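You operate a simulated robot arm through the tools that you are given. There is no shell and no other tool. Be economical: measure what you need, move in short steps, check, and stop when the job is done.

Carry out the task below with a simulated robot arm. There is one attempt and no reset: what you move stays moved.

## Task
Put the orange cup from the blue bench beside the red press in the inside of the steel basin. Take the yellow weight and leave it on the shelf under the plywood table. Take the tall white tin on the middle of the plywood table and put it away on the shelf under the wall cupboard. Put the grey-lid drum on the steel plate. Fetch the bottle labelled "OIL 75" from the middle of the plywood table and stand it on the top of the small press table. Stack the black disc labelled "No 72" from the middle of the plywood table on top of the black disc marked "No 95". Put the blue cup on the green bench before the cooling plate away on the front of the bin bench. Open the green shelf, take the grey pad from the top of the cooling plate and leave it on the top of the green shelf and shut the shelf again. Take the thick black ring on the green bench before the grey oven and put it away on the blue bench behind the slotted frame. Fetch the narrow brown mould and set it on the thin brown slab. Take the narrow teal mould and leave it on the top of the green cabinet. Any order will do. Set down upright: orange cup, yellow weight, tall white tin, grey-lid drum, bottle, blue cup.

The check looks at the end state, three seconds after you hand in, the way a careful person would. Anything else that was tipped, shoved, dropped, spilled or broken makes it a failure. A push-on lid holds only when it is set on centred and level and pressed home; a screw cap is set on level and turned clockwise until tight.

## Robot
A 7-joint arm with a fingered hand on a trunk, on a base that drives. Base frame: it is fixed to the floor where the robot stands at the start and does not move with it; the origin is under the middle of the robot, x ahead of it, y to its left, z up. Lengths are in cm, angles in rad, forces in N, time in s.
Its first joint turns from -1.204 to 3.002 rad. Places, roughly: black disc [-575, 225, 75]; blue bench behind the slotted frame (52x16 cm) [60, -66, 80]; blue bottle, green bottle, grey bottle [-575, 250, 100]; blue cup (7x7x9 cm) [-840, 240, 80]; front of the bin bench (80x18 cm) [-122, 550, 80]; green shelf [-880, 360, 90]; grey pad (5x5x2 cm) [-870, 250, 80]; grey-lid drum (10x10x25 cm) [-620, 330, 90]; inside of the steel basin [40, 310, 80]; narrow brown mould [-775, 0, 75]; narrow teal mould [-750, 25, 75]; orange cup (8x8x10 cm) [50, 20, 80]; shelf under the plywood table [-580, 210, 20]; shelf under the wall cupboard (22x58 cm) [-34, -490, 96]; steel plate (13x10x1 cm) [-160, 130, 80]; tall white tin (6x6x11 cm) [-570, 200, 90]; thick black ring (6x6x4 cm) [-840, 160, 80]; thin brown slab (15x12x2 cm) [-840, 140, 80]; top of the green cabinet [-770, -20, 90]; top of the green shelf [-870, 360, 90]; top of the small press table [-840, 90, 80]; yellow weight (7x7x8 cm) [-610, 190, 80]. Payload 3.4 kg.
The tool frame sits at the grasp point between the pads (the TCP): z along the fingers, y along the line on which they close. The tips reach 2.5 cm beyond it. The gripper opens to 8.8 cm. The gripper's body begins 2.9 cm behind the TCP. The gripper is a hand of 5 fingers: y runs from the thumb to the fingers, the wrist lies at [-1.3, -9.7, -16.2] in the tool frame.
Orientation is told as [roll, pitch, yaw] about the base's x, y, z axes, in that order, counted from this pose: with the fingers straight down and the wrist toward the robot, the tool's x, y and z point along [0, 1, 0], [1, 0, 0] and [0, 0, -1] of the base frame.

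## Interface
- The arm moves only by the tool move_arm. Its argument "rows" is one flat list of numbers, 6 for each row, row after row: the shift along the tool's x, y, z in units of 40 mm (1.0 is 40 mm), then the turn, a rotation vector about the tool's x, y, z in units of 5 degrees (1.0 is 5 degrees). In form: [dx, dy, dz, wx, wy, wz, dx, dy, dz, wx, wy, wz, ...]. A call has 1 to 10 rows; each row shifts and turns the commanded pose from where the row before left it, along the tool's axes as they then stand. A call with a number of a shift or a turn outside -1 to 1 is refused whole. A row lasts 0.2 s, in which the tool goes at most 5 cm and 0.15 rad; a call with a longer step from one row to the next is refused whole. A pose out of reach is approached as far as the arm can. The call stops where the force on the tool passes 40 N (or 10 N more than at its start, if that is more) or the arm is blocked; 0.2 s more then pass. In this call time passes only in rows, and 0.2 s behind the last. The reply holds the time, the measured pose of the TCP, the force on the tool along the base axes, the opening and the grip force, in the units named above and with some noise, with the torque about the TCP (base axes, N m) and any sound that the robot's microphone picked up, and new pictures: "pictures" is both (left out), scene, wrist or none.
- Cameras (640 x 400 px; columns grow to the right, rows downward): "scene" is now at [10.25, -3.27, 158.77]; the picture's right is [-0.39, -0.92, -0.00], its down [-0.82, 0.35, -0.45] and it looks along [0.42, -0.18, -0.89] (base axes); focal length 257 px, centre (320, 200). "wrist" rides on the gripper at [5.9, -7.9, -10.5] in the tool frame; the picture's right is [-0.73, 0.32, -0.61], its down [-0.62, -0.68, 0.38] and it looks along [-0.29, 0.66, 0.70] (tool axes); focal length 234 px, centre (320, 200). There is no depth. A picture from a camera that has moved, and an enlarged one, comes with that camera's place and axes in the base frame and with its lens. The place of the scene camera against the robot may be out by one fixed shift of up to 2.5 cm in any direction.
- slide_trunk(by): slides the trunk up (or, below 0, down) by that many cm; the arm and the scene camera ride with it, the base frame stays. It gives what a move gives, with no picture.
- base_move(legs): drives the robot by 1 to 6 legs, each [ahead, left, turn to the left] in cm, cm and rad, along the robot's own axes; the way and the turn of a leg run together, so that a leg with both is an arc; at most 150 cm and 3.142 rad a leg. The arm and the cameras ride along, it lands a little off, and it stops where it bumps. It gives what a move gives, and a new picture of the scene camera.
- finger_targets(index, middle, ring, little, thumb_bend, thumb_turn): sets how far each is bent, from 0 (flat) to 1 (curled in); at 0.3 the hand is open as for a grip, at 0.7 the pads meet at the TCP. One left out holds its place. A second passes; each finger stops where it meets its share of the squeeze, and holds until it gets a number again. It is the only way to open and close the hand. It gives what a move gives, with no picture; readings hold the bend of each and the force on index, middle, ring, little, thumb and palm. thumb_turn goes from beside the hand (0) to across from the fingers (1), as for a grip.
- aim_head(pan, tilt): turns the head with the scene camera to pan (to the left, within 1.501 rad either way) and tilt (down, from -0.506 to 1.204), counted from straight ahead of the robot. It gives what a move gives, and a new picture of the scene camera.
- close_up(camera, box): a new picture of the part [left, top, right, bottom] of that camera's present view, enlarged. The clock stands still meanwhile.
- close_job(): hands the job in; it is judged then, once.

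Go step by step. Nothing tells you exact positions but the pictures and the camera data: compare them with the known pose of the tool, close in by small moves and look again before you grip or let go. The budget is 567 turns and 360 pictures, counting those below and the enlarged ones. Unless the task says otherwise, let go and move clear before handing in.

The tools are called after "Call:" by a JSON object that holds its "method" and its "body". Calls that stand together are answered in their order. move_arm: Moves the arm, as the interface text tells. Its arguments: {"type":"object","properties":{"rows":{"type":"array","items":{"type":"number"}},"pictures":{"type":"string","enum":["both","scene","wrist","none"]}},"required":["rows"]} The other tools are called the same way: slide_trunk (by) slides the trunk up or down; finger_targets (index, middle, ring, little, thumb_bend, thumb_turn) moves the fingers one by one; base_move (legs) drives the base; aim_head (pan, tilt) turns the head that bears the scene camera; close_up (camera, box) takes an enlarged picture of a part of a camera's view; close_job () hands the job in.

At the start:

```text
time: 0.0
tool_pos: [53.61, -10.88, 103.42]
ee_rot: [0.0, 0.0, 0.001]
contact_force: [0.2, -0.2, 0.1]
torque: [0.01, 0.01, 0.01]
grip_width: 8.79
finger_force: 0.1
shape: jaw
bend: [0.3, 0.3, 0.3, 0.3, 0.3, 0.98]
finger forces: [0.0, 0.0, 0.1, 0.0, 0.1, 0.0]
trunk travel left (down, up): [-86.7, 7.3]
robot x, y, heading: [0.38, -0.11, 0.005]
head pan, tilt: [-0.403, 1.098]
```

scene: 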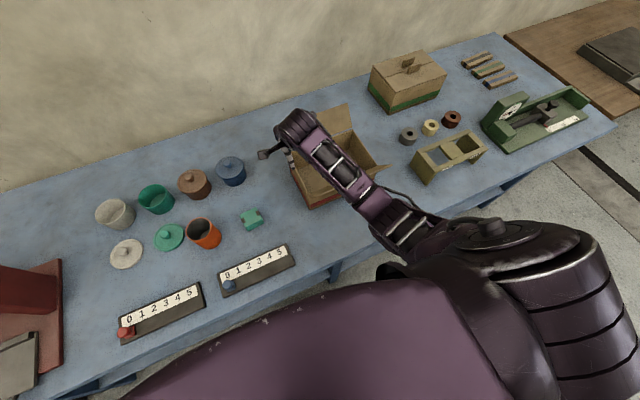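
wrist: 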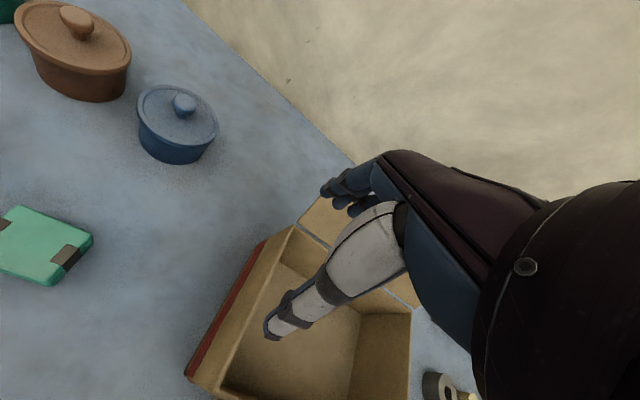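

The scene shows the blue bench ahead, with the orange cup at roughly (55, 22). I'll take an enlarged look before moving.

Call:
{"method": "close_up", "body": {"camera": "scene", "box": [80, 130, 320, 280]}}

Call:
{"method": "aim_head", "body": {"pan": 1.0, "tilt": 0.3}}

Call:
{"method": "aim_head", "body": {"pan": -1.2, "tilt": 0.3}}

```text
2.67 times, centred on (200, 205) of scene
camera zoom: at [10.25, -3.27, 158.77], right [-0.39, -0.92, 0.0], down [-0.82, 0.35, -0.45], along [0.42, -0.18, -0.89], focal length 686 px, centre (640, 187)
```

zoom: 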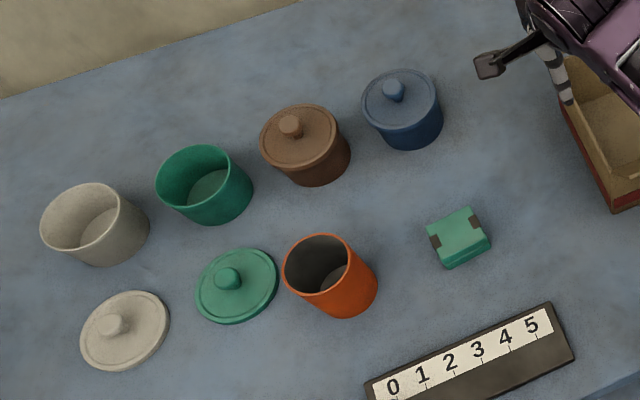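

```text
time: 1.5
tool_pos: [53.58, -10.85, 103.48]
ee_rot: [0.001, 0.0, 0.0]
contact_force: [0.6, 0.2, -0.4]
torque: [0.0, 0.0, 0.01]
grip_width: 8.77
finger_force: 0.2
shape: jaw
bend: [0.3, 0.3, 0.3, 0.3, 0.3, 0.98]
finger forces: [0.0, 0.0, 0.1, 0.1, 0.0, 0.1]
trunk travel left (down, up): [-86.7, 7.3]
robot x, y, heading: [0.08, 0.11, 0.002]
head pan, tilt: [1.0, 0.3]
camera scene: at [9.5, 7.07, 165.37], right [0.84, -0.54, 0.0], down [-0.16, -0.25, -0.96], along [0.52, 0.8, -0.3], focal length 257 px, centre (320, 200)
```

scene: 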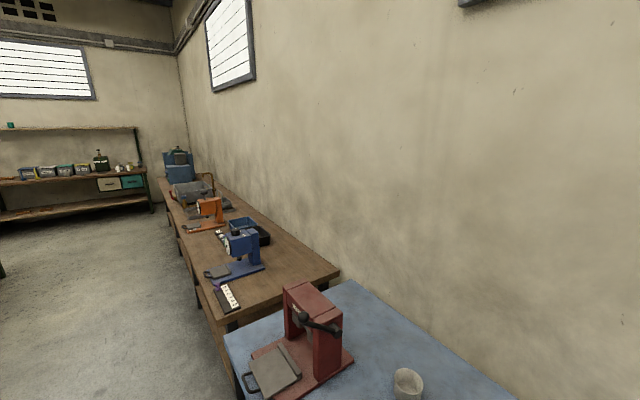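

```text
time: 3.6
tool_pos: [53.56, -10.87, 103.43]
ee_rot: [-0.001, -0.001, 0.0]
contact_force: [-0.5, -0.6, 0.3]
torque: [-0.03, 0.02, -0.01]
grip_width: 8.77
finger_force: 0.1
shape: jaw
bend: [0.3, 0.3, 0.3, 0.3, 0.3, 0.98]
finger forces: [0.1, 0.1, 0.0, 0.0, 0.0, 0.1]
trunk travel left (down, up): [-86.7, 7.3]
robot x, y, heading: [0.16, 0.24, -0.001]
head pan, tilt: [-1.201, 0.3]
camera scene: at [7.83, -9.49, 165.38], right [-0.93, -0.36, 0.0], down [-0.11, 0.28, -0.96], along [0.35, -0.89, -0.3], focal length 257 px, centre (320, 200)
```

scene: 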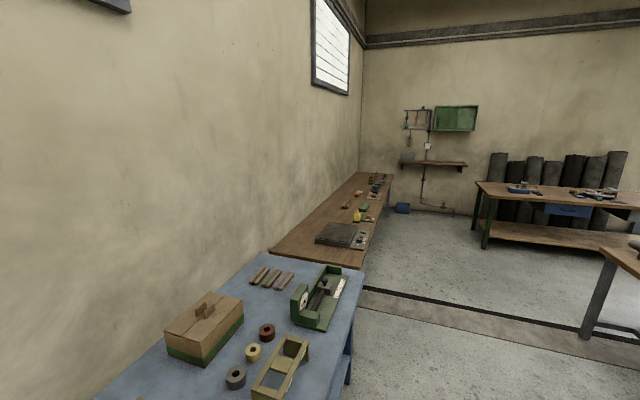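

The bench run, the wall cupboard and the press are all in view. Next I test how wide the hand opens and how the robot reports it.

Call:
{"method": "finger_targets", "body": {"index": 0.1, "middle": 0.1, "ring": 0.1, "little": 0.1, "thumb_bend": 0.1}}

Call:
{"method": "close_up", "body": {"camera": "wrist", "box": [0, 0, 640, 400]}}

Call:
{"method": "aim_head", "body": {"pan": 0.0, "tilt": 0.9}}

```text
time: 4.6
tool_pos: [53.53, -10.88, 103.5]
ee_rot: [0.0, 0.0, 0.0]
contact_force: [-0.2, 1.0, 0.4]
torque: [0.0, -0.02, -0.01]
grip_width: 12.01
finger_force: 0.1
shape: fingers
bend: [0.1, 0.1, 0.1, 0.1, 0.1, 0.98]
finger forces: [0.0, 0.0, 0.0, 0.0, 0.0, 0.0]
trunk travel left (down, up): [-86.7, 7.3]
robot x, y, heading: [-0.52, 0.27, -0.003]
head pan, tilt: [-1.201, 0.3]
```

```text
1.00 times, centred on (320, 200) of wrist
camera zoom: at [45.7, -4.87, 113.79], right [0.32, -0.73, 0.61], down [-0.68, -0.62, -0.38], along [0.66, -0.29, -0.7], focal length 234 px, centre (320, 200)
```

zoom: 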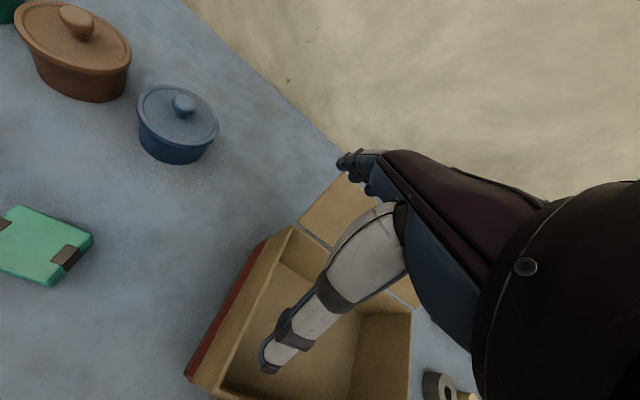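

```text
time: 6.0
tool_pos: [53.57, -10.89, 103.4]
ee_rot: [0.0, 0.0, 0.0]
contact_force: [0.1, -0.3, -0.2]
torque: [-0.03, 0.01, 0.03]
grip_width: 12.02
finger_force: 0.1
shape: fingers
bend: [0.1, 0.1, 0.1, 0.1, 0.1, 0.98]
finger forces: [0.0, 0.0, 0.0, 0.1, 0.0, 0.1]
trunk travel left (down, up): [-86.7, 7.3]
robot x, y, heading: [-0.51, -0.27, 0.002]
head pan, tilt: [0.0, 0.901]
camera scene: at [12.0, -0.79, 160.15], right [0.0, -1.0, 0.0], down [-0.78, 0.0, -0.62], along [0.62, 0.0, -0.78], focal length 257 px, centre (320, 200)
```

scene: 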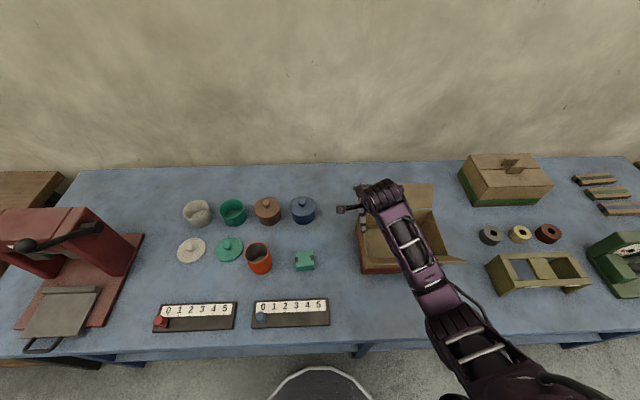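

Measured sizes suggest the bench top is near z≈74. I'll drive left so the hand comes over the orange cup, still high, and look from the wrist.

Call:
{"method": "base_move", "body": {"legs": [[0, 30, 0]]}}

Call:
{"method": "close_up", "body": {"camera": "wrist", "box": [0, 0, 640, 400]}}

```text
time: 8.1
tool_pos: [53.62, 18.61, 103.52]
ee_rot: [-0.001, -0.002, -0.01]
contact_force: [0.9, 0.0, 0.0]
torque: [-0.02, 0.04, -0.03]
grip_width: 12.03
finger_force: 0.1
shape: fingers
bend: [0.1, 0.1, 0.1, 0.1, 0.1, 0.98]
finger forces: [0.1, 0.0, 0.1, 0.0, 0.0, 0.1]
trunk travel left (down, up): [-86.7, 7.3]
robot x, y, heading: [0.02, 29.95, -0.005]
head pan, tilt: [0.0, 0.901]
camera scene: at [12.14, 29.17, 160.15], right [-0.01, -1.0, 0.0], down [-0.78, 0.01, -0.62], along [0.62, -0.01, -0.78], focal length 257 px, centre (320, 200)
```

scene: 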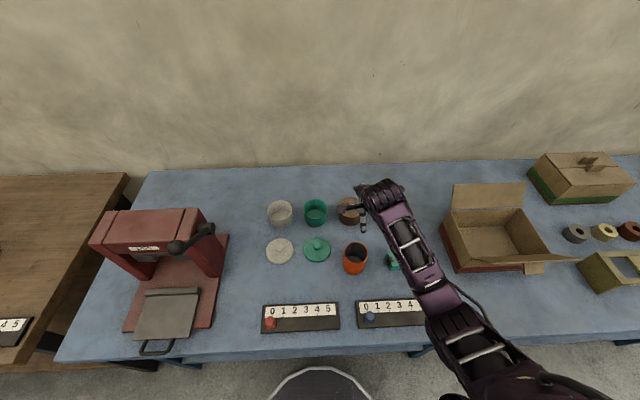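

```text
1.00 times, centred on (320, 200) of wrist
camera zoom: at [45.79, 24.77, 113.79], right [0.32, -0.73, 0.61], down [-0.69, -0.62, -0.38], along [0.65, -0.3, -0.7], focal length 234 px, centre (320, 200)
```

zoom: 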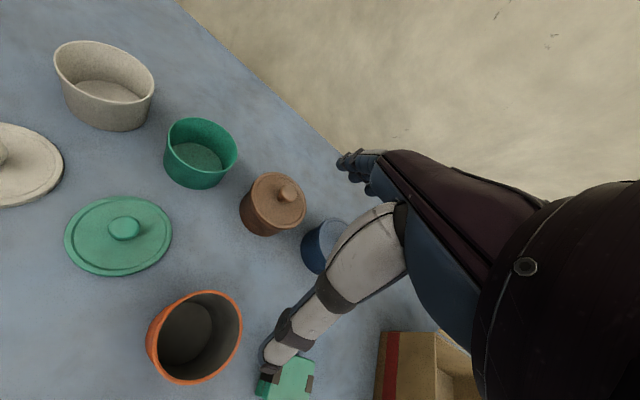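

Triangulation puts the orange cup at about (48.3, 18.5) with its rim near z≈87. I move the hand back 5 cm over it, lower the trunk part way, and look.

Call:
{"method": "move_arm", "body": {"rows": [0, -0.66, 0, 0, 0, 0, 0, -0.66, 0, 0, 0, 0], "pictures": "none"}}

Call:
{"method": "slide_trunk", "body": {"by": -9}}

Call:
{"method": "move_arm", "body": {"rows": [0, 0, 0, 0, 0, 0]}}

```text
time: 8.7
tool_pos: [48.25, 18.78, 103.49]
ee_rot: [0.001, 0.0, -0.011]
contact_force: [-0.3, 0.6, 0.7]
torque: [-0.02, -0.02, 0.02]
grip_width: 11.98
finger_force: 0.0
shape: fingers
bend: [0.1, 0.1, 0.1, 0.1, 0.1, 0.98]
finger forces: [0.0, 0.0, 0.0, 0.0, 0.0, 0.0]
trunk travel left (down, up): [-86.7, 7.3]
robot x, y, heading: [0.23, 29.95, -0.011]
head pan, tilt: [0.0, 0.901]
```

```text
time: 9.9
tool_pos: [48.27, 18.77, 94.48]
ee_rot: [0.0, 0.001, -0.011]
contact_force: [0.0, -1.1, 0.9]
torque: [-0.01, -0.01, -0.01]
grip_width: 12.0
finger_force: 0.1
shape: fingers
bend: [0.1, 0.1, 0.1, 0.1, 0.1, 0.98]
finger forces: [0.1, 0.0, 0.0, 0.0, 0.0, 0.0]
trunk travel left (down, up): [-77.7, 16.3]
robot x, y, heading: [0.15, 29.91, -0.005]
head pan, tilt: [0.0, 0.901]
```

```text
time: 10.3
tool_pos: [48.32, 18.81, 94.44]
ee_rot: [0.0, 0.0, -0.01]
contact_force: [0.0, -0.4, 0.1]
torque: [0.0, -0.02, 0.02]
grip_width: 12.0
finger_force: 0.0
shape: fingers
bend: [0.1, 0.1, 0.1, 0.1, 0.1, 0.98]
finger forces: [0.0, 0.0, 0.0, 0.1, 0.0, 0.1]
trunk travel left (down, up): [-77.7, 16.3]
robot x, y, heading: [-0.23, 30.41, -0.01]
head pan, tilt: [0.0, 0.901]
camera scene: at [12.14, 29.23, 151.15], right [-0.01, -1.0, 0.0], down [-0.78, 0.01, -0.62], along [0.62, -0.01, -0.78], focal length 257 px, centre (320, 200)
camera wrist: at [40.45, 24.86, 104.77], right [0.32, -0.73, 0.61], down [-0.69, -0.62, -0.38], along [0.65, -0.3, -0.7], focal length 234 px, centre (320, 200)
```

scene: 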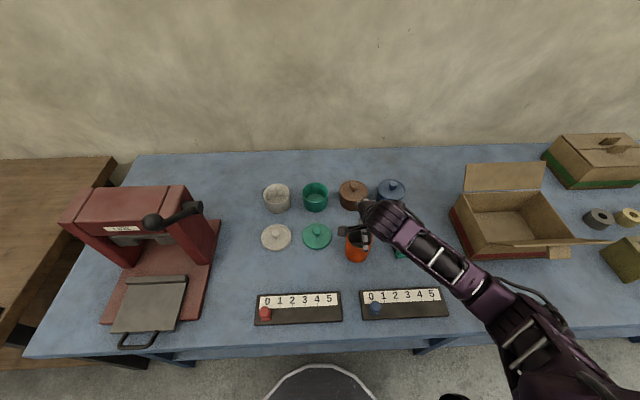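
wrist: 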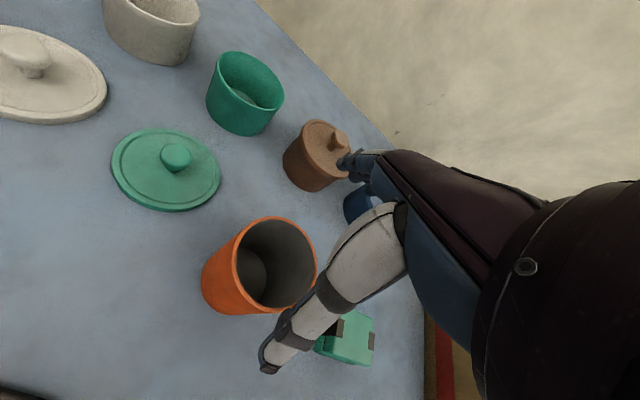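

Two wrist views give the rim centre at (47.8, 18.95, 88.2). I centre on it and lower to a TCP height of about 86.2.

Call:
{"method": "move_arm", "body": {"rows": [0.03, -0.13, 0, 0, 0, 0], "pictures": "none"}}

Call:
{"method": "slide_trunk", "body": {"by": -8.2}}

Call:
{"method": "move_arm", "body": {"rows": [0, 0, 0, 0, 0, 0]}}

```text
time: 10.7
tool_pos: [47.7, 19.0, 94.42]
ee_rot: [0.0, 0.001, -0.011]
contact_force: [-0.4, -0.5, 0.5]
torque: [0.0, 0.0, -0.01]
grip_width: 12.01
finger_force: 0.0
shape: fingers
bend: [0.1, 0.1, 0.1, 0.1, 0.1, 0.98]
finger forces: [0.1, 0.0, 0.0, 0.0, 0.0, 0.1]
trunk travel left (down, up): [-77.7, 16.3]
robot x, y, heading: [-0.17, 29.97, -0.008]
head pan, tilt: [0.0, 0.901]
```

```text
time: 11.9
tool_pos: [47.76, 18.9, 86.19]
ee_rot: [0.0, 0.0, -0.009]
contact_force: [-1.3, -0.2, 2.8]
torque: [0.04, -0.04, 0.01]
grip_width: 12.04
finger_force: 1.4
shape: fingers
bend: [0.1, 0.1, 0.1, 0.1, 0.1, 0.97]
finger forces: [0.7, 0.1, 0.0, 0.1, 2.3, 0.0]
trunk travel left (down, up): [-69.5, 24.5]
robot x, y, heading: [0.39, 30.12, -0.009]
head pan, tilt: [0.0, 0.901]
```

```text
time: 12.3
tool_pos: [47.86, 18.73, 86.34]
ee_rot: [0.001, 0.001, -0.012]
contact_force: [0.1, -0.3, 1.8]
torque: [0.0, 0.01, -0.01]
grip_width: 12.07
finger_force: 0.8
shape: fingers
bend: [0.1, 0.1, 0.1, 0.1, 0.1, 0.97]
finger forces: [0.7, 0.1, 0.0, 0.0, 1.3, 0.1]
trunk travel left (down, up): [-69.5, 24.5]
robot x, y, heading: [0.13, 30.32, -0.008]
head pan, tilt: [0.0, 0.901]
camera scene: at [12.12, 29.24, 142.95], right [-0.01, -1.0, 0.0], down [-0.78, 0.01, -0.62], along [0.62, -0.01, -0.78], focal length 257 px, centre (320, 200)
camera wrist: at [39.91, 24.99, 96.57], right [0.32, -0.73, 0.61], down [-0.69, -0.62, -0.38], along [0.65, -0.3, -0.7], focal length 234 px, centre (320, 200)
```

scene: 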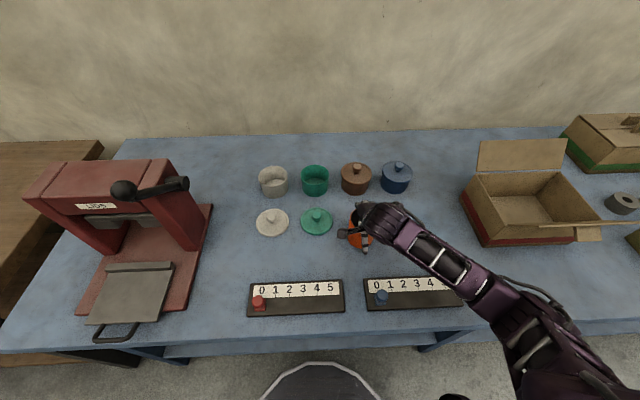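
wrist: 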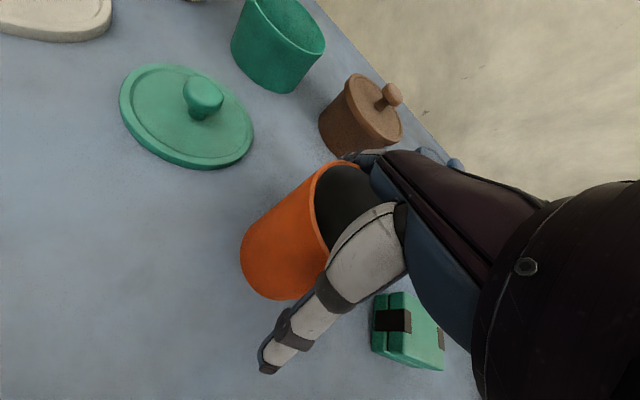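

The hand straddles the cup with light contact. Now I close the fingers gently.

Call:
{"method": "finger_targets", "body": {"index": 0.45, "middle": 0.45, "ring": 0.45, "little": 0.45, "thumb_bend": 0.45}}

Call:
{"method": "close_up", "body": {"camera": "wrist", "box": [0, 0, 640, 400]}}

```text
time: 13.3
tool_pos: [47.82, 18.89, 86.44]
ee_rot: [0.0, -0.006, -0.013]
contact_force: [7.9, -0.2, 18.1]
torque: [0.03, -0.32, 0.04]
grip_width: 9.16
finger_force: 29.8
shape: fingers
bend: [0.21, 0.41, 0.44, 0.45, 0.44, 0.97]
finger forces: [27.4, 6.9, 1.2, 0.0, 23.5, 0.0]
trunk travel left (down, up): [-69.5, 24.5]
robot x, y, heading: [0.29, 30.32, -0.014]
head pan, tilt: [0.0, 0.901]
```

```text
1.00 times, centred on (320, 200) of wrist
camera zoom: at [39.9, 25.02, 96.71], right [0.31, -0.73, 0.61], down [-0.69, -0.62, -0.39], along [0.66, -0.3, -0.69], focal length 234 px, centre (320, 200)
```

zoom: 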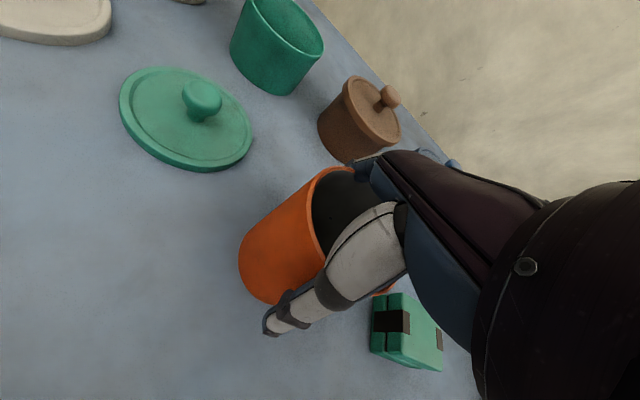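

Index and thumb grip at about 25 N. I lift a little with the trunk and check.

Call:
{"method": "slide_trunk", "body": {"by": 3}}

Call:
{"method": "move_arm", "body": {"rows": [0, 0, 0, 0, 0, 0]}}

```text
time: 14.0
tool_pos: [47.66, 18.91, 89.2]
ee_rot: [0.001, 0.001, -0.011]
contact_force: [-0.6, 0.0, -1.8]
torque: [0.0, 0.01, 0.0]
grip_width: 8.52
finger_force: 17.9
shape: fingers
bend: [0.24, 0.42, 0.45, 0.45, 0.43, 0.97]
finger forces: [14.4, 2.6, 0.2, 0.0, 17.6, 0.2]
trunk travel left (down, up): [-72.5, 21.5]
robot x, y, heading: [0.54, 30.12, -0.01]
head pan, tilt: [0.0, 0.901]
```

```text
time: 14.4
tool_pos: [47.76, 18.88, 89.18]
ee_rot: [0.0, -0.001, -0.01]
contact_force: [-0.2, 0.2, -0.9]
torque: [-0.02, 0.0, 0.0]
grip_width: 8.57
finger_force: 16.9
shape: fingers
bend: [0.24, 0.42, 0.45, 0.45, 0.43, 0.97]
finger forces: [14.4, 2.6, 0.1, 0.1, 17.6, 0.0]
trunk travel left (down, up): [-72.5, 21.5]
robot x, y, heading: [0.33, 30.65, -0.007]
head pan, tilt: [0.0, 0.901]
camera scene: at [12.14, 29.23, 145.95], right [-0.01, -1.0, 0.0], down [-0.78, 0.01, -0.62], along [0.62, -0.01, -0.78], focal length 257 px, centre (320, 200)
camera wrist: at [39.91, 24.98, 99.55], right [0.32, -0.73, 0.61], down [-0.69, -0.62, -0.38], along [0.65, -0.3, -0.7], focal length 234 px, centre (320, 200)
```

scene: 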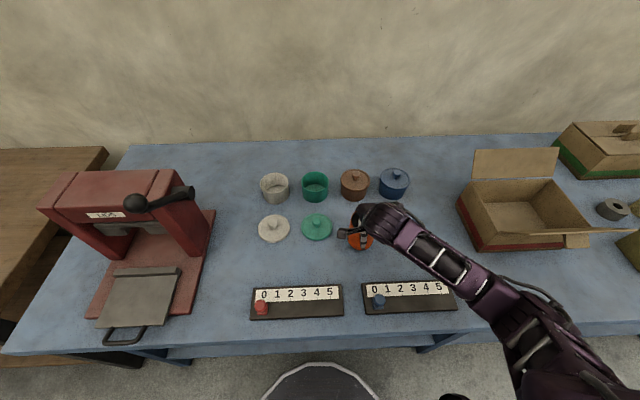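
wrist: 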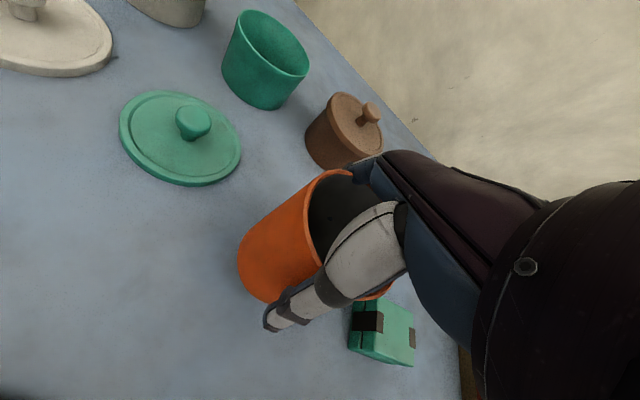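

The cup is lifted and upright in the grip. I raise the trunk, back off from the bench, and drive left toward the basin, then look ahead.

Call:
{"method": "slide_trunk", "body": {"by": 18}}

Call:
{"method": "base_move", "body": {"legs": [[-45, 0, 0], [0, 110, 0], [0, 110, 0]]}}

Call:
{"method": "aim_head", "body": {"pan": 0.6, "tilt": 0.6}}

```text
time: 16.4
tool_pos: [47.95, 18.78, 107.23]
ee_rot: [0.002, -0.002, -0.009]
contact_force: [-0.2, 0.5, -0.8]
torque: [0.03, 0.02, -0.01]
grip_width: 8.52
finger_force: 17.8
shape: fingers
bend: [0.24, 0.42, 0.45, 0.45, 0.43, 0.97]
finger forces: [14.2, 2.7, 0.2, 0.0, 17.7, 0.0]
trunk travel left (down, up): [-90.5, 3.5]
robot x, y, heading: [0.16, 30.24, -0.007]
head pan, tilt: [0.0, 0.901]
```

```text
time: 29.8
tool_pos: [6.45, 241.5, 107.23]
ee_rot: [-0.001, 0.0, -0.022]
contact_force: [-0.4, 0.3, -2.0]
torque: [-0.01, 0.03, 0.0]
grip_width: 8.51
finger_force: 16.9
shape: fingers
bend: [0.24, 0.42, 0.45, 0.45, 0.43, 0.97]
finger forces: [14.3, 2.5, 0.1, 0.0, 17.6, 0.0]
trunk travel left (down, up): [-90.5, 3.5]
robot x, y, heading: [-41.1, 253.49, -0.023]
head pan, tilt: [0.0, 0.901]
camera scene: at [-29.11, 252.22, 163.95], right [-0.02, -1.0, 0.0], down [-0.78, 0.02, -0.62], along [0.62, -0.01, -0.78], focal length 257 px, centre (320, 200)
```

scene: 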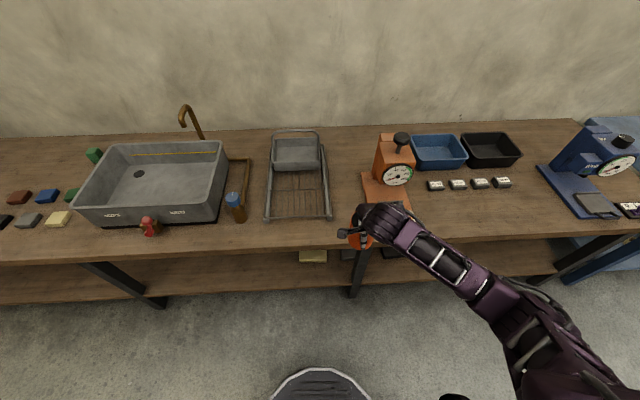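

```text
time: 30.8
tool_pos: [6.27, 241.41, 107.32]
ee_rot: [0.001, 0.0, -0.02]
contact_force: [-0.1, 0.4, -1.7]
torque: [-0.01, -0.02, -0.03]
grip_width: 8.5
finger_force: 16.9
shape: fingers
bend: [0.24, 0.42, 0.45, 0.45, 0.43, 0.97]
finger forces: [14.0, 2.7, 0.1, 0.0, 17.6, 0.0]
trunk travel left (down, up): [-90.5, 3.5]
robot x, y, heading: [-41.03, 253.44, -0.018]
head pan, tilt: [0.6, 0.6]
camera scene: at [-29.26, 257.22, 166.42], right [0.55, -0.84, 0.0], down [-0.47, -0.31, -0.82], along [0.69, 0.45, -0.57], focal length 257 px, centre (320, 200)
```

scene: 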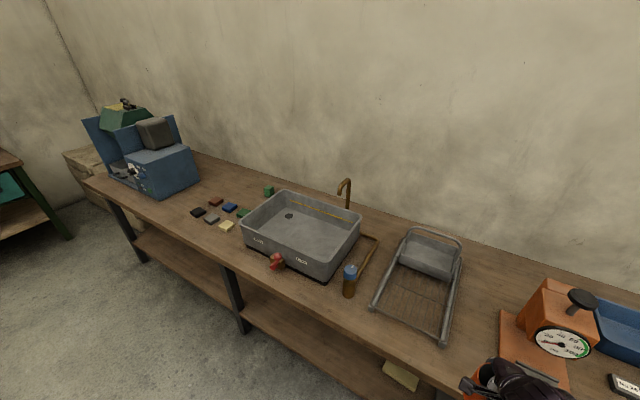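

The steel basin is the grey tray around (52, 322). I drive left first, then look before going forward over it.

Call:
{"method": "base_move", "body": {"legs": [[0, 78, 0.02]]}}

Call:
{"method": "aim_head", "body": {"pan": 0.0, "tilt": 0.75}}

```text
time: 34.9
tool_pos: [7.83, 319.46, 107.21]
ee_rot: [0.0, 0.0, -0.018]
contact_force: [-0.5, 0.2, -0.6]
torque: [0.03, -0.01, -0.01]
grip_width: 8.53
finger_force: 17.2
shape: fingers
bend: [0.24, 0.42, 0.45, 0.45, 0.43, 0.97]
finger forces: [14.1, 2.6, 0.1, 0.0, 17.6, 0.0]
trunk travel left (down, up): [-90.5, 3.5]
robot x, y, heading: [-39.42, 330.86, -0.014]
head pan, tilt: [0.6, 0.6]
camera scene: at [-27.84, 335.13, 166.43], right [0.55, -0.83, 0.0], down [-0.47, -0.31, -0.83], along [0.69, 0.45, -0.56], focal length 257 px, centre (320, 200)
```

scene: 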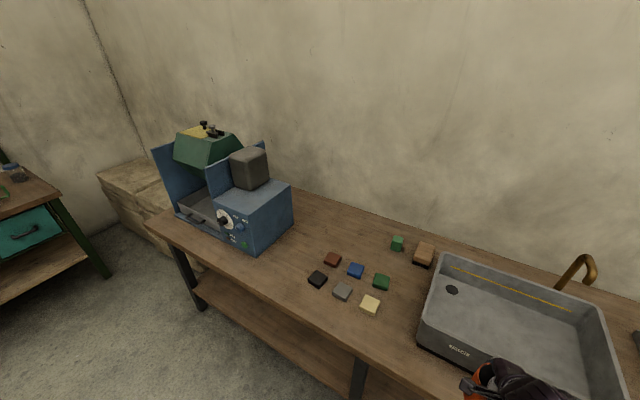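

```text
time: 35.9
tool_pos: [7.86, 319.62, 107.19]
ee_rot: [0.001, 0.0, -0.016]
contact_force: [0.7, -0.8, -1.7]
torque: [-0.01, 0.0, 0.03]
grip_width: 8.5
finger_force: 17.0
shape: fingers
bend: [0.24, 0.42, 0.45, 0.45, 0.43, 0.97]
finger forces: [14.1, 2.6, 0.1, 0.0, 17.5, 0.0]
trunk travel left (down, up): [-90.5, 3.5]
robot x, y, heading: [-39.47, 331.04, -0.02]
head pan, tilt: [0.0, 0.75]
camera scene: at [-26.93, 330.16, 165.14], right [-0.02, -1.0, 0.0], down [-0.68, 0.01, -0.73], along [0.73, -0.01, -0.68], focal length 257 px, centre (320, 200)
```

scene: 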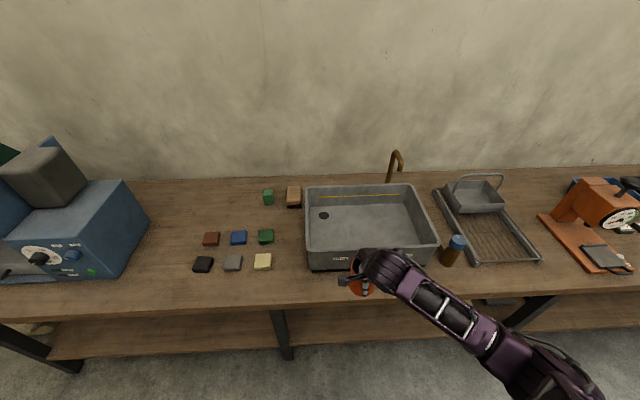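

The basin rim spans about x 22–52 and y 291–333 at z≈98, so I aim for (38, 311). I raise the arm first for clearance over the rim.

Call:
{"method": "slide_trunk", "body": {"by": 3}}

Call:
{"method": "move_arm", "body": {"rows": [0, 0, -0.8, 0, 0, 0, 0, 0, -0.8, 0, 0, 0], "pictures": "none"}}

Call:
{"method": "base_move", "body": {"legs": [[0, -9, 0.018], [30, 0, 0]]}}

Call:
{"method": "close_up", "body": {"camera": "wrist", "box": [0, 0, 640, 400]}}

```text
time: 36.7
tool_pos: [7.87, 319.56, 110.27]
ee_rot: [0.0, 0.0, -0.017]
contact_force: [0.4, -0.7, -1.6]
torque: [-0.02, -0.02, 0.01]
grip_width: 8.54
finger_force: 17.1
shape: fingers
bend: [0.24, 0.42, 0.45, 0.45, 0.43, 0.97]
finger forces: [14.2, 2.6, 0.1, 0.0, 17.6, 0.1]
trunk travel left (down, up): [-93.5, 0.5]
robot x, y, heading: [-39.6, 331.29, -0.018]
head pan, tilt: [0.0, 0.75]
```

```text
time: 37.3
tool_pos: [7.86, 319.39, 116.55]
ee_rot: [0.0, 0.002, -0.018]
contact_force: [0.1, -0.3, -2.6]
torque: [0.01, 0.01, 0.02]
grip_width: 8.45
finger_force: 17.3
shape: fingers
bend: [0.24, 0.42, 0.45, 0.45, 0.43, 0.97]
finger forces: [13.7, 2.6, 0.3, 0.0, 17.7, 0.1]
trunk travel left (down, up): [-93.5, 0.5]
robot x, y, heading: [-39.6, 331.27, -0.018]
head pan, tilt: [0.0, 0.75]
```

```text
time: 40.0
tool_pos: [37.86, 311.59, 116.62]
ee_rot: [-0.001, 0.0, 0.004]
contact_force: [-0.6, 0.2, -2.4]
torque: [0.01, -0.02, 0.01]
grip_width: 8.45
finger_force: 17.3
shape: fingers
bend: [0.24, 0.42, 0.45, 0.45, 0.43, 0.97]
finger forces: [13.7, 2.6, 0.2, 0.1, 17.8, 0.1]
trunk travel left (down, up): [-93.5, 0.5]
robot x, y, heading: [-9.79, 322.34, 0.002]
head pan, tilt: [0.0, 0.75]
camera scene: at [2.69, 321.52, 168.15], right [0.0, -1.0, 0.0], down [-0.68, 0.0, -0.73], along [0.73, 0.0, -0.68], focal length 257 px, centre (320, 200)
```

scene: 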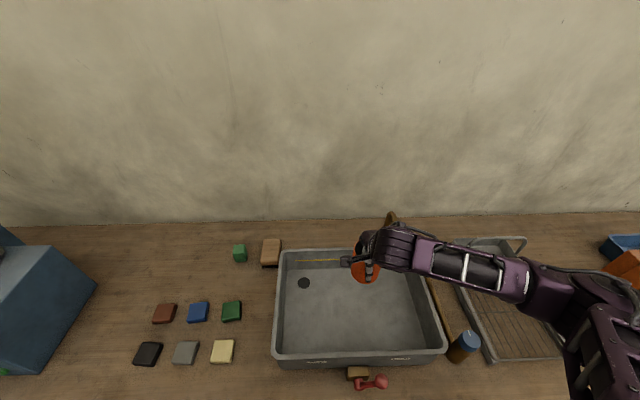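

```text
1.00 times, centred on (320, 200) of wrist
camera zoom: at [29.88, 317.52, 126.95], right [0.32, -0.72, 0.61], down [-0.68, -0.63, -0.38], along [0.66, -0.29, -0.7], focal length 234 px, centre (320, 200)
```

zoom: 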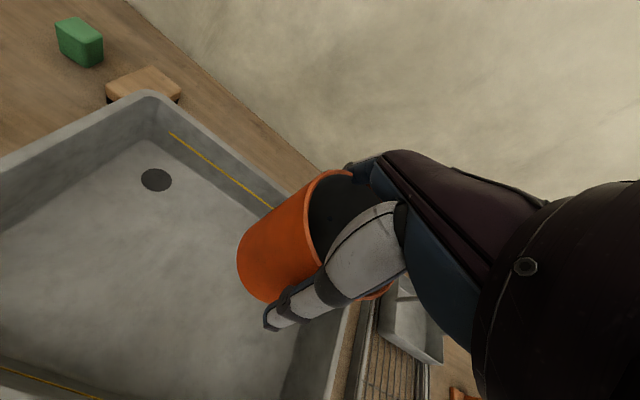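

The hand is well inside the basin outline at (37.9, 311.6). I lower by trunk, then feel for the floor with the arm.

Call:
{"method": "slide_trunk", "body": {"by": -18.5}}

Call:
{"method": "move_arm", "body": {"rows": [0, 0, 0.15, 0, 0, 0, 0, 0, 0.15, 0, 0, 0, 0, 0, 0.15, 0, 0, 0]}}

```text
time: 42.1
tool_pos: [37.91, 311.53, 98.14]
ee_rot: [0.001, -0.002, 0.003]
contact_force: [0.3, 0.0, -1.5]
torque: [0.0, -0.03, 0.02]
grip_width: 8.47
finger_force: 17.0
shape: fingers
bend: [0.25, 0.42, 0.45, 0.45, 0.43, 0.97]
finger forces: [13.6, 2.6, 0.2, 0.1, 17.6, 0.0]
trunk travel left (down, up): [-75.0, 19.0]
robot x, y, heading: [-9.74, 321.9, 0.004]
head pan, tilt: [0.0, 0.75]
```

```text
time: 42.9
tool_pos: [37.99, 311.62, 96.27]
ee_rot: [0.0, 0.0, 0.003]
contact_force: [-0.4, 0.4, -0.7]
torque: [-0.03, -0.04, 0.02]
grip_width: 8.46
finger_force: 16.9
shape: fingers
bend: [0.25, 0.42, 0.45, 0.45, 0.43, 0.97]
finger forces: [13.5, 2.5, 0.2, 0.0, 17.8, 0.0]
trunk travel left (down, up): [-75.0, 19.0]
robot x, y, heading: [-9.75, 322.48, 0.003]
head pan, tilt: [0.0, 0.75]
camera scene: at [2.87, 321.49, 149.64], right [0.0, -1.0, 0.0], down [-0.68, 0.0, -0.73], along [0.73, 0.0, -0.68], focal length 257 px, centre (320, 200)
camera wrist: at [30.02, 317.56, 106.63], right [0.33, -0.72, 0.61], down [-0.68, -0.63, -0.38], along [0.66, -0.29, -0.7], focal length 234 px, centre (320, 200)
```

scene: 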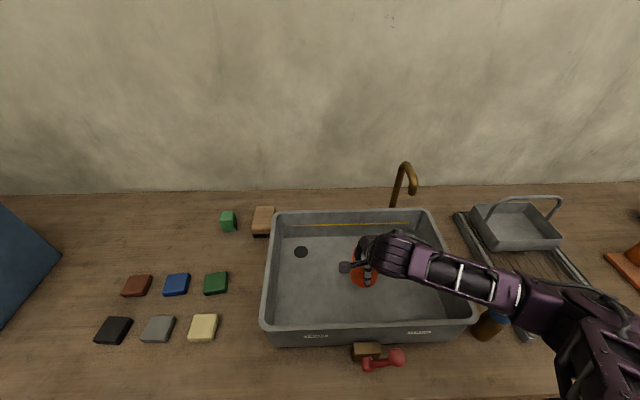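
wrist: 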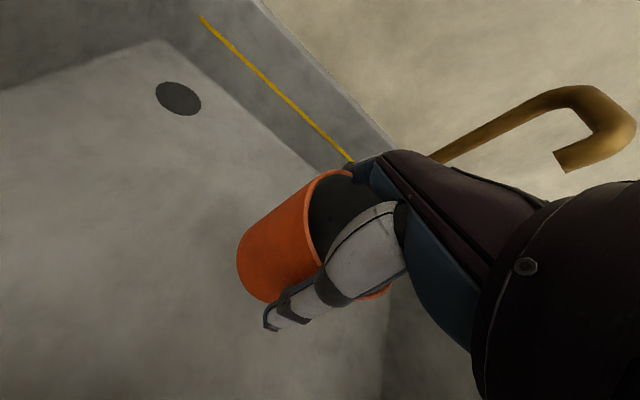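

Re-triangulating the drain gives a floor at about z≈83. I keep lowering slowly until contact.

Call:
{"method": "move_arm", "body": {"rows": [0, 0, 0.15, 0, 0, 0, 0, 0, 0.15, 0, 0, 0, 0, 0, 0.15, 0, 0, 0, 0, 0, 0.15, 0, 0, 0, 0, 0, 0.15, 0, 0, 0, 0, 0, 0.15, 0, 0, 0], "pictures": "none"}}

```text
time: 44.3
tool_pos: [37.93, 311.51, 92.67]
ee_rot: [0.001, -0.001, 0.003]
contact_force: [-0.4, 1.2, -0.4]
torque: [0.03, 0.03, 0.0]
grip_width: 8.44
finger_force: 16.8
shape: fingers
bend: [0.25, 0.42, 0.45, 0.45, 0.43, 0.97]
finger forces: [13.3, 2.6, 0.3, 0.1, 17.5, 0.1]
trunk travel left (down, up): [-75.0, 19.0]
robot x, y, heading: [-10.07, 322.04, 0.007]
head pan, tilt: [0.0, 0.75]
```

Call:
{"method": "move_arm", "body": {"rows": [0, 0, 0.08, 0, 0, 0, 0, 0, 0.08, 0, 0, 0, 0, 0, 0.08, 0, 0, 0, 0, 0, 0.08, 0, 0, 0], "pictures": "none"}}

```text
time: 45.3
tool_pos: [37.95, 311.58, 91.36]
ee_rot: [0.001, 0.0, 0.004]
contact_force: [0.0, -0.2, -1.5]
torque: [0.01, -0.02, -0.01]
grip_width: 8.4
finger_force: 16.6
shape: fingers
bend: [0.25, 0.42, 0.45, 0.45, 0.43, 0.97]
finger forces: [13.4, 2.5, 0.2, 0.0, 17.5, 0.0]
trunk travel left (down, up): [-75.0, 19.0]
robot x, y, heading: [-9.82, 322.04, 0.001]
head pan, tilt: [0.0, 0.75]
```

No contact yet, so I continue down in small steps.

Call:
{"method": "move_arm", "body": {"rows": [0, 0, 0.08, 0, 0, 0, 0, 0, 0.08, 0, 0, 0, 0, 0, 0.08, 0, 0, 0, 0, 0, 0.08, 0, 0, 0, 0, 0, 0.08, 0, 0, 0], "pictures": "none"}}

Call:
{"method": "close_up", "body": {"camera": "wrist", "box": [0, 0, 640, 400]}}

```text
time: 46.5
tool_pos: [38.12, 311.77, 90.43]
ee_rot: [0.003, -0.016, 0.004]
contact_force: [7.0, 2.2, 37.2]
torque: [-0.04, 0.72, -0.07]
grip_width: 8.53
finger_force: 28.5
shape: fingers
bend: [0.24, 0.42, 0.45, 0.45, 0.44, 0.97]
finger forces: [20.8, 4.8, 0.9, 0.0, 31.5, 0.1]
trunk travel left (down, up): [-75.0, 19.0]
robot x, y, heading: [-9.66, 321.68, 0.003]
head pan, tilt: [0.0, 0.75]
```

```text
1.00 times, centred on (320, 200) of wrist
camera zoom: at [29.91, 317.72, 100.62], right [0.32, -0.73, 0.61], down [-0.67, -0.63, -0.39], along [0.67, -0.29, -0.69], focal length 234 px, centre (320, 200)
```

zoom: 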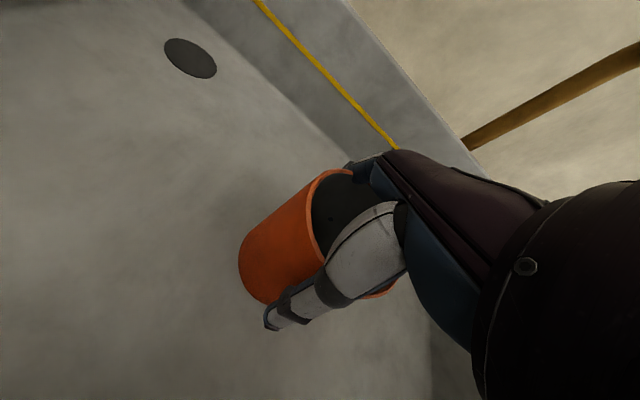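

The cup touched down at a TCP height of about 90.7. I ease up slightly, open the hand, and rise.

Call:
{"method": "move_arm", "body": {"rows": [0, 0, -0.1, 0, 0, 0], "pictures": "none"}}

Call:
{"method": "finger_targets", "body": {"index": 0.08, "middle": 0.08, "ring": 0.08, "little": 0.08, "thumb_bend": 0.08}}

Call:
{"method": "slide_trunk", "body": {"by": 19}}

Call:
{"method": "close_up", "body": {"camera": "wrist", "box": [0, 0, 640, 400]}}

```text
time: 46.9
tool_pos: [37.91, 311.75, 90.36]
ee_rot: [-0.001, -0.005, 0.004]
contact_force: [8.6, 3.5, 31.6]
torque: [-0.04, 0.4, -0.05]
grip_width: 8.53
finger_force: 26.3
shape: fingers
bend: [0.24, 0.41, 0.45, 0.45, 0.44, 0.97]
finger forces: [21.8, 5.0, 0.9, 0.0, 24.9, 0.1]
trunk travel left (down, up): [-75.0, 19.0]
robot x, y, heading: [-9.48, 322.27, 0.001]
head pan, tilt: [0.0, 0.75]
```

```text
time: 47.9
tool_pos: [37.96, 311.58, 90.11]
ee_rot: [-0.002, 0.001, 0.004]
contact_force: [-0.1, -0.2, -0.4]
torque: [0.01, -0.02, 0.01]
grip_width: 12.3
finger_force: 0.3
shape: fingers
bend: [0.08, 0.08, 0.08, 0.08, 0.08, 0.97]
finger forces: [0.0, 0.0, 0.0, 0.0, 0.3, 0.0]
trunk travel left (down, up): [-75.0, 19.0]
robot x, y, heading: [-10.07, 322.53, 0.004]
head pan, tilt: [0.0, 0.75]
```

```text
time: 50.0
tool_pos: [37.89, 311.49, 109.17]
ee_rot: [0.0, 0.0, 0.005]
contact_force: [-0.9, 0.4, -0.7]
torque: [-0.01, 0.02, 0.0]
grip_width: 12.31
finger_force: 0.0
shape: fingers
bend: [0.08, 0.08, 0.08, 0.08, 0.08, 0.97]
finger forces: [0.0, 0.1, 0.1, 0.0, 0.0, 0.0]
trunk travel left (down, up): [-94.0, 0.0]
robot x, y, heading: [-9.8, 322.56, 0.001]
head pan, tilt: [0.0, 0.75]
```

```text
1.00 times, centred on (320, 200) of wrist
camera zoom: at [30.01, 317.52, 119.49], right [0.33, -0.72, 0.61], down [-0.68, -0.63, -0.38], along [0.66, -0.29, -0.7], focal length 234 px, centre (320, 200)
```

zoom: 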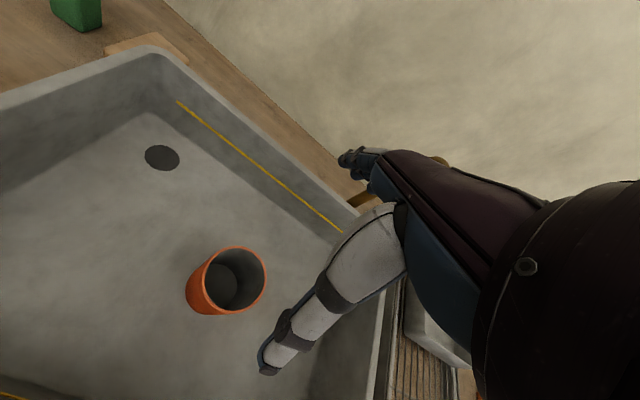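

The orange cup stands upright in the basin. I back away, turn around, and survey the rest of the room.

Call:
{"method": "base_move", "body": {"legs": [[-70, 0, 0], [0, 0, 1.57]]}}

Call:
{"method": "aim_head", "body": {"pan": 0.0, "tilt": 0.3}}

Call:
{"method": "aim_head", "body": {"pan": 1.4, "tilt": 0.3}}

```text
time: 57.6
tool_pos: [-67.66, 369.7, 109.15]
ee_rot: [-0.002, 0.0, 1.561]
contact_force: [-0.4, -0.3, 0.7]
torque: [-0.01, 0.0, -0.01]
grip_width: 12.31
finger_force: 0.1
shape: fingers
bend: [0.08, 0.08, 0.08, 0.08, 0.08, 0.97]
finger forces: [0.0, 0.0, 0.1, 0.1, 0.0, 0.1]
trunk travel left (down, up): [-94.0, 0.0]
robot x, y, heading: [-78.89, 321.98, 1.565]
head pan, tilt: [0.0, 0.75]
camera scene: at [-79.39, 334.55, 168.64], right [1.0, -0.01, 0.0], down [-0.01, -0.68, -0.73], along [0.01, 0.73, -0.68], focal length 257 px, centre (320, 200)
```

scene: 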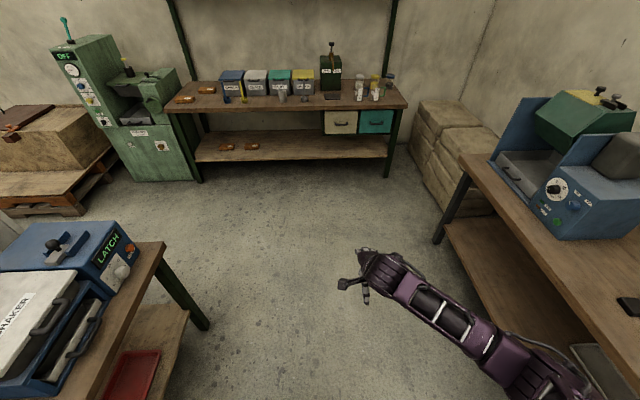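

```text
time: 58.5
tool_pos: [-67.7, 369.76, 109.1]
ee_rot: [0.001, -0.002, 1.561]
contact_force: [1.0, -0.5, 0.6]
torque: [0.0, -0.01, 0.01]
grip_width: 12.31
finger_force: 0.0
shape: fingers
bend: [0.08, 0.08, 0.08, 0.08, 0.08, 0.97]
finger forces: [0.0, 0.0, 0.0, 0.0, 0.1, 0.0]
trunk travel left (down, up): [-94.0, 0.0]
robot x, y, heading: [-79.02, 321.94, 1.561]
head pan, tilt: [0.0, 0.3]
camera scene: at [-79.38, 335.6, 172.67], right [1.0, -0.01, 0.0], down [0.0, -0.3, -0.95], along [0.01, 0.95, -0.3], focal length 257 px, centre (320, 200)
```

scene: 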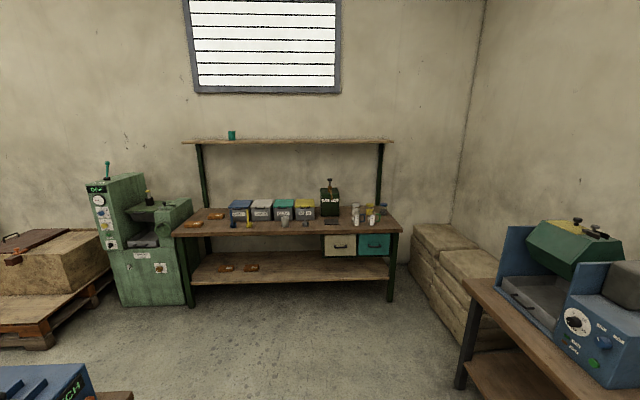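

```text
time: 60.0
tool_pos: [-67.63, 369.77, 109.05]
ee_rot: [0.001, 0.0, 1.563]
contact_force: [0.6, 0.3, 0.0]
torque: [0.0, 0.01, 0.0]
grip_width: 12.32
finger_force: 0.0
shape: fingers
bend: [0.08, 0.08, 0.08, 0.08, 0.08, 0.97]
finger forces: [0.0, 0.2, 0.0, 0.1, 0.0, 0.0]
trunk travel left (down, up): [-94.0, 0.0]
robot x, y, heading: [-79.04, 322.33, 1.564]
head pan, tilt: [1.4, 0.3]
camera scene: at [-88.65, 327.95, 172.68], right [0.18, 0.98, 0.0], down [0.29, -0.05, -0.96], along [-0.94, 0.17, -0.3], focal length 257 px, centre (320, 200)
```

scene: 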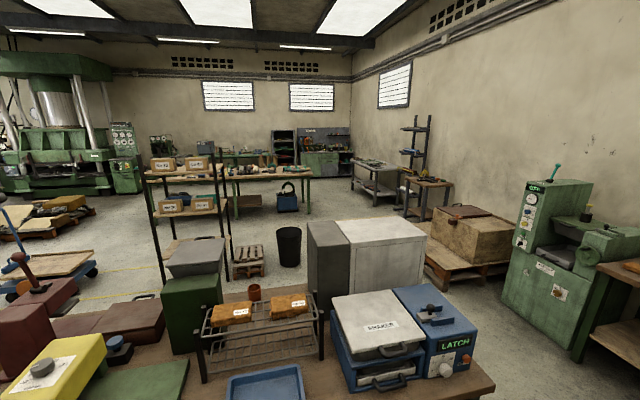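

There is a corridor at y≈470 between the middle table and the bin bench and pallet. I drive there, turn west, and check.

Call:
{"method": "base_move", "body": {"legs": [[145, 0, 0], [0, 0, 1.575], [100, 0, 0]]}}

Call:
{"method": "aim_head", "body": {"pan": 0.3, "tilt": 0.4}}

```text
time: 76.0
tool_pos: [-229.52, 476.82, 109.17]
ee_rot: [-0.001, -0.001, -3.13]
contact_force: [1.2, 0.0, -0.5]
torque: [0.0, -0.02, -0.03]
grip_width: 12.29
finger_force: 0.1
shape: fingers
bend: [0.08, 0.08, 0.08, 0.08, 0.08, 0.97]
finger forces: [0.1, 0.0, 0.1, 0.0, 0.0, 0.1]
trunk travel left (down, up): [-94.0, 0.0]
robot x, y, heading: [-181.85, 466.48, -3.13]
head pan, tilt: [1.4, 0.3]
camera scene: at [-188.62, 456.54, 172.68], right [-0.99, 0.16, 0.0], down [0.05, 0.29, -0.96], along [-0.15, -0.94, -0.3], focal length 257 px, centre (320, 200)
```

scene: 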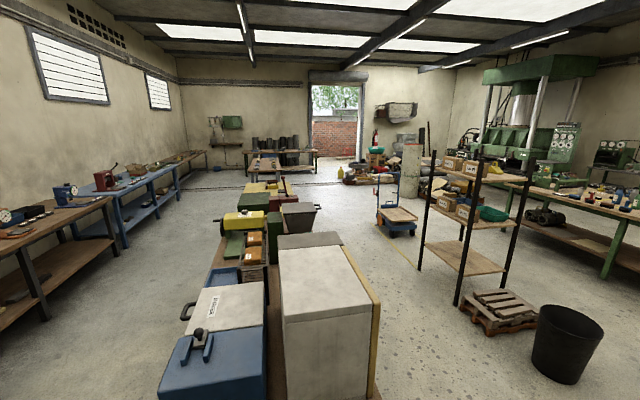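

```text
time: 77.3
tool_pos: [-229.7, 476.83, 109.28]
ee_rot: [0.0, 0.001, -3.127]
contact_force: [-0.4, 0.0, 0.8]
torque: [0.0, -0.01, -0.02]
grip_width: 12.3
finger_force: 0.1
shape: fingers
bend: [0.08, 0.08, 0.08, 0.08, 0.08, 0.97]
finger forces: [0.1, 0.1, 0.0, 0.0, 0.0, 0.0]
trunk travel left (down, up): [-94.0, 0.0]
robot x, y, heading: [-181.65, 466.72, -3.122]
head pan, tilt: [0.3, 0.4]
camera scene: at [-196.03, 462.89, 171.75], right [-0.31, 0.95, 0.0], down [0.37, 0.12, -0.92], along [-0.88, -0.29, -0.39], focal length 257 px, centre (320, 200)
```

scene: 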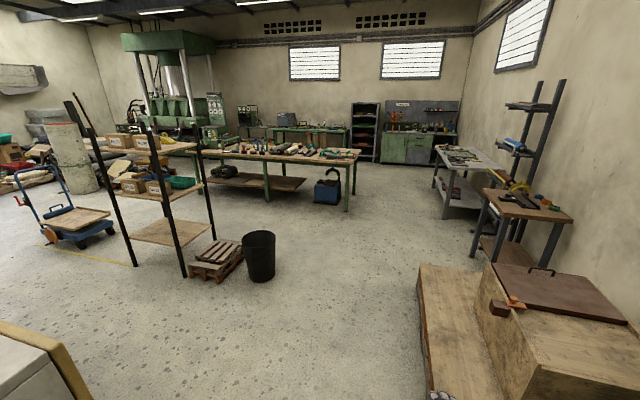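

The plywood table is ahead with its near edge at about x≈-555. I drive west along y≈450, then strafe left to stand in front of it.

Call:
{"method": "base_move", "body": {"legs": [[0, 15, -0.012], [150, 0, 0], [145, 0, 0], [0, 130, 0], [0, 70, 0]]}}

Call:
{"method": "aim_head", "body": {"pan": 0.0, "tilt": 0.6}}

```text
time: 102.0
tool_pos: [-538.73, 278.19, 109.15]
ee_rot: [-0.001, 0.0, 3.072]
contact_force: [0.4, 1.3, -0.4]
torque: [0.03, 0.02, -0.01]
grip_width: 12.26
finger_force: 0.0
shape: fingers
bend: [0.08, 0.08, 0.08, 0.08, 0.08, 0.97]
finger forces: [0.0, 0.0, 0.0, 0.0, 0.1, 0.1]
trunk travel left (down, up): [-94.0, 0.0]
robot x, y, heading: [-492.01, 263.77, 3.07]
head pan, tilt: [0.3, 0.4]
camera scene: at [-506.39, 261.41, 171.75], right [-0.23, 0.97, 0.0], down [0.38, 0.09, -0.92], along [-0.9, -0.21, -0.39], focal length 257 px, centre (320, 200)
```

scene: 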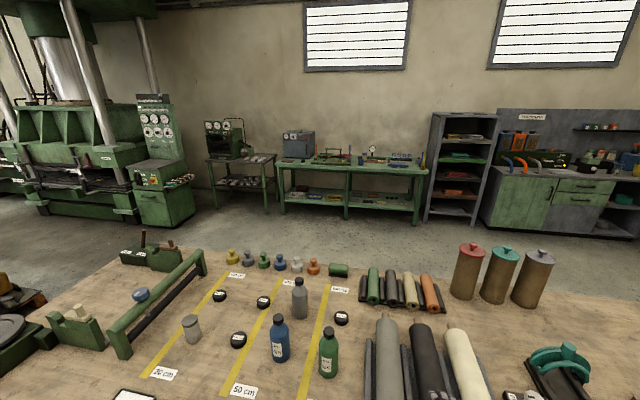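

```text
time: 102.8
tool_pos: [-538.79, 278.09, 109.14]
ee_rot: [0.001, 0.0, 3.072]
contact_force: [0.4, -0.1, 0.0]
torque: [0.02, 0.01, -0.03]
grip_width: 12.31
finger_force: 0.1
shape: fingers
bend: [0.08, 0.08, 0.08, 0.08, 0.08, 0.97]
finger forces: [0.0, 0.1, 0.1, 0.1, 0.1, 0.0]
trunk travel left (down, up): [-94.0, 0.0]
robot x, y, heading: [-491.66, 263.43, 3.073]
head pan, tilt: [0.0, 0.6]
camera scene: at [-506.18, 264.03, 169.93], right [0.07, 1.0, 0.0], down [0.56, -0.04, -0.83], along [-0.82, 0.06, -0.56], focal length 257 px, centre (320, 200)
```

scene: 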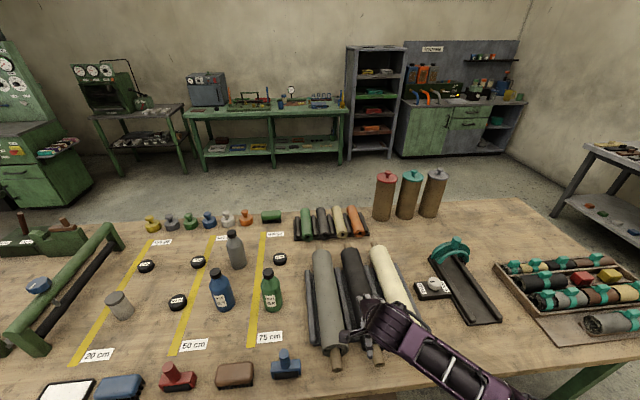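

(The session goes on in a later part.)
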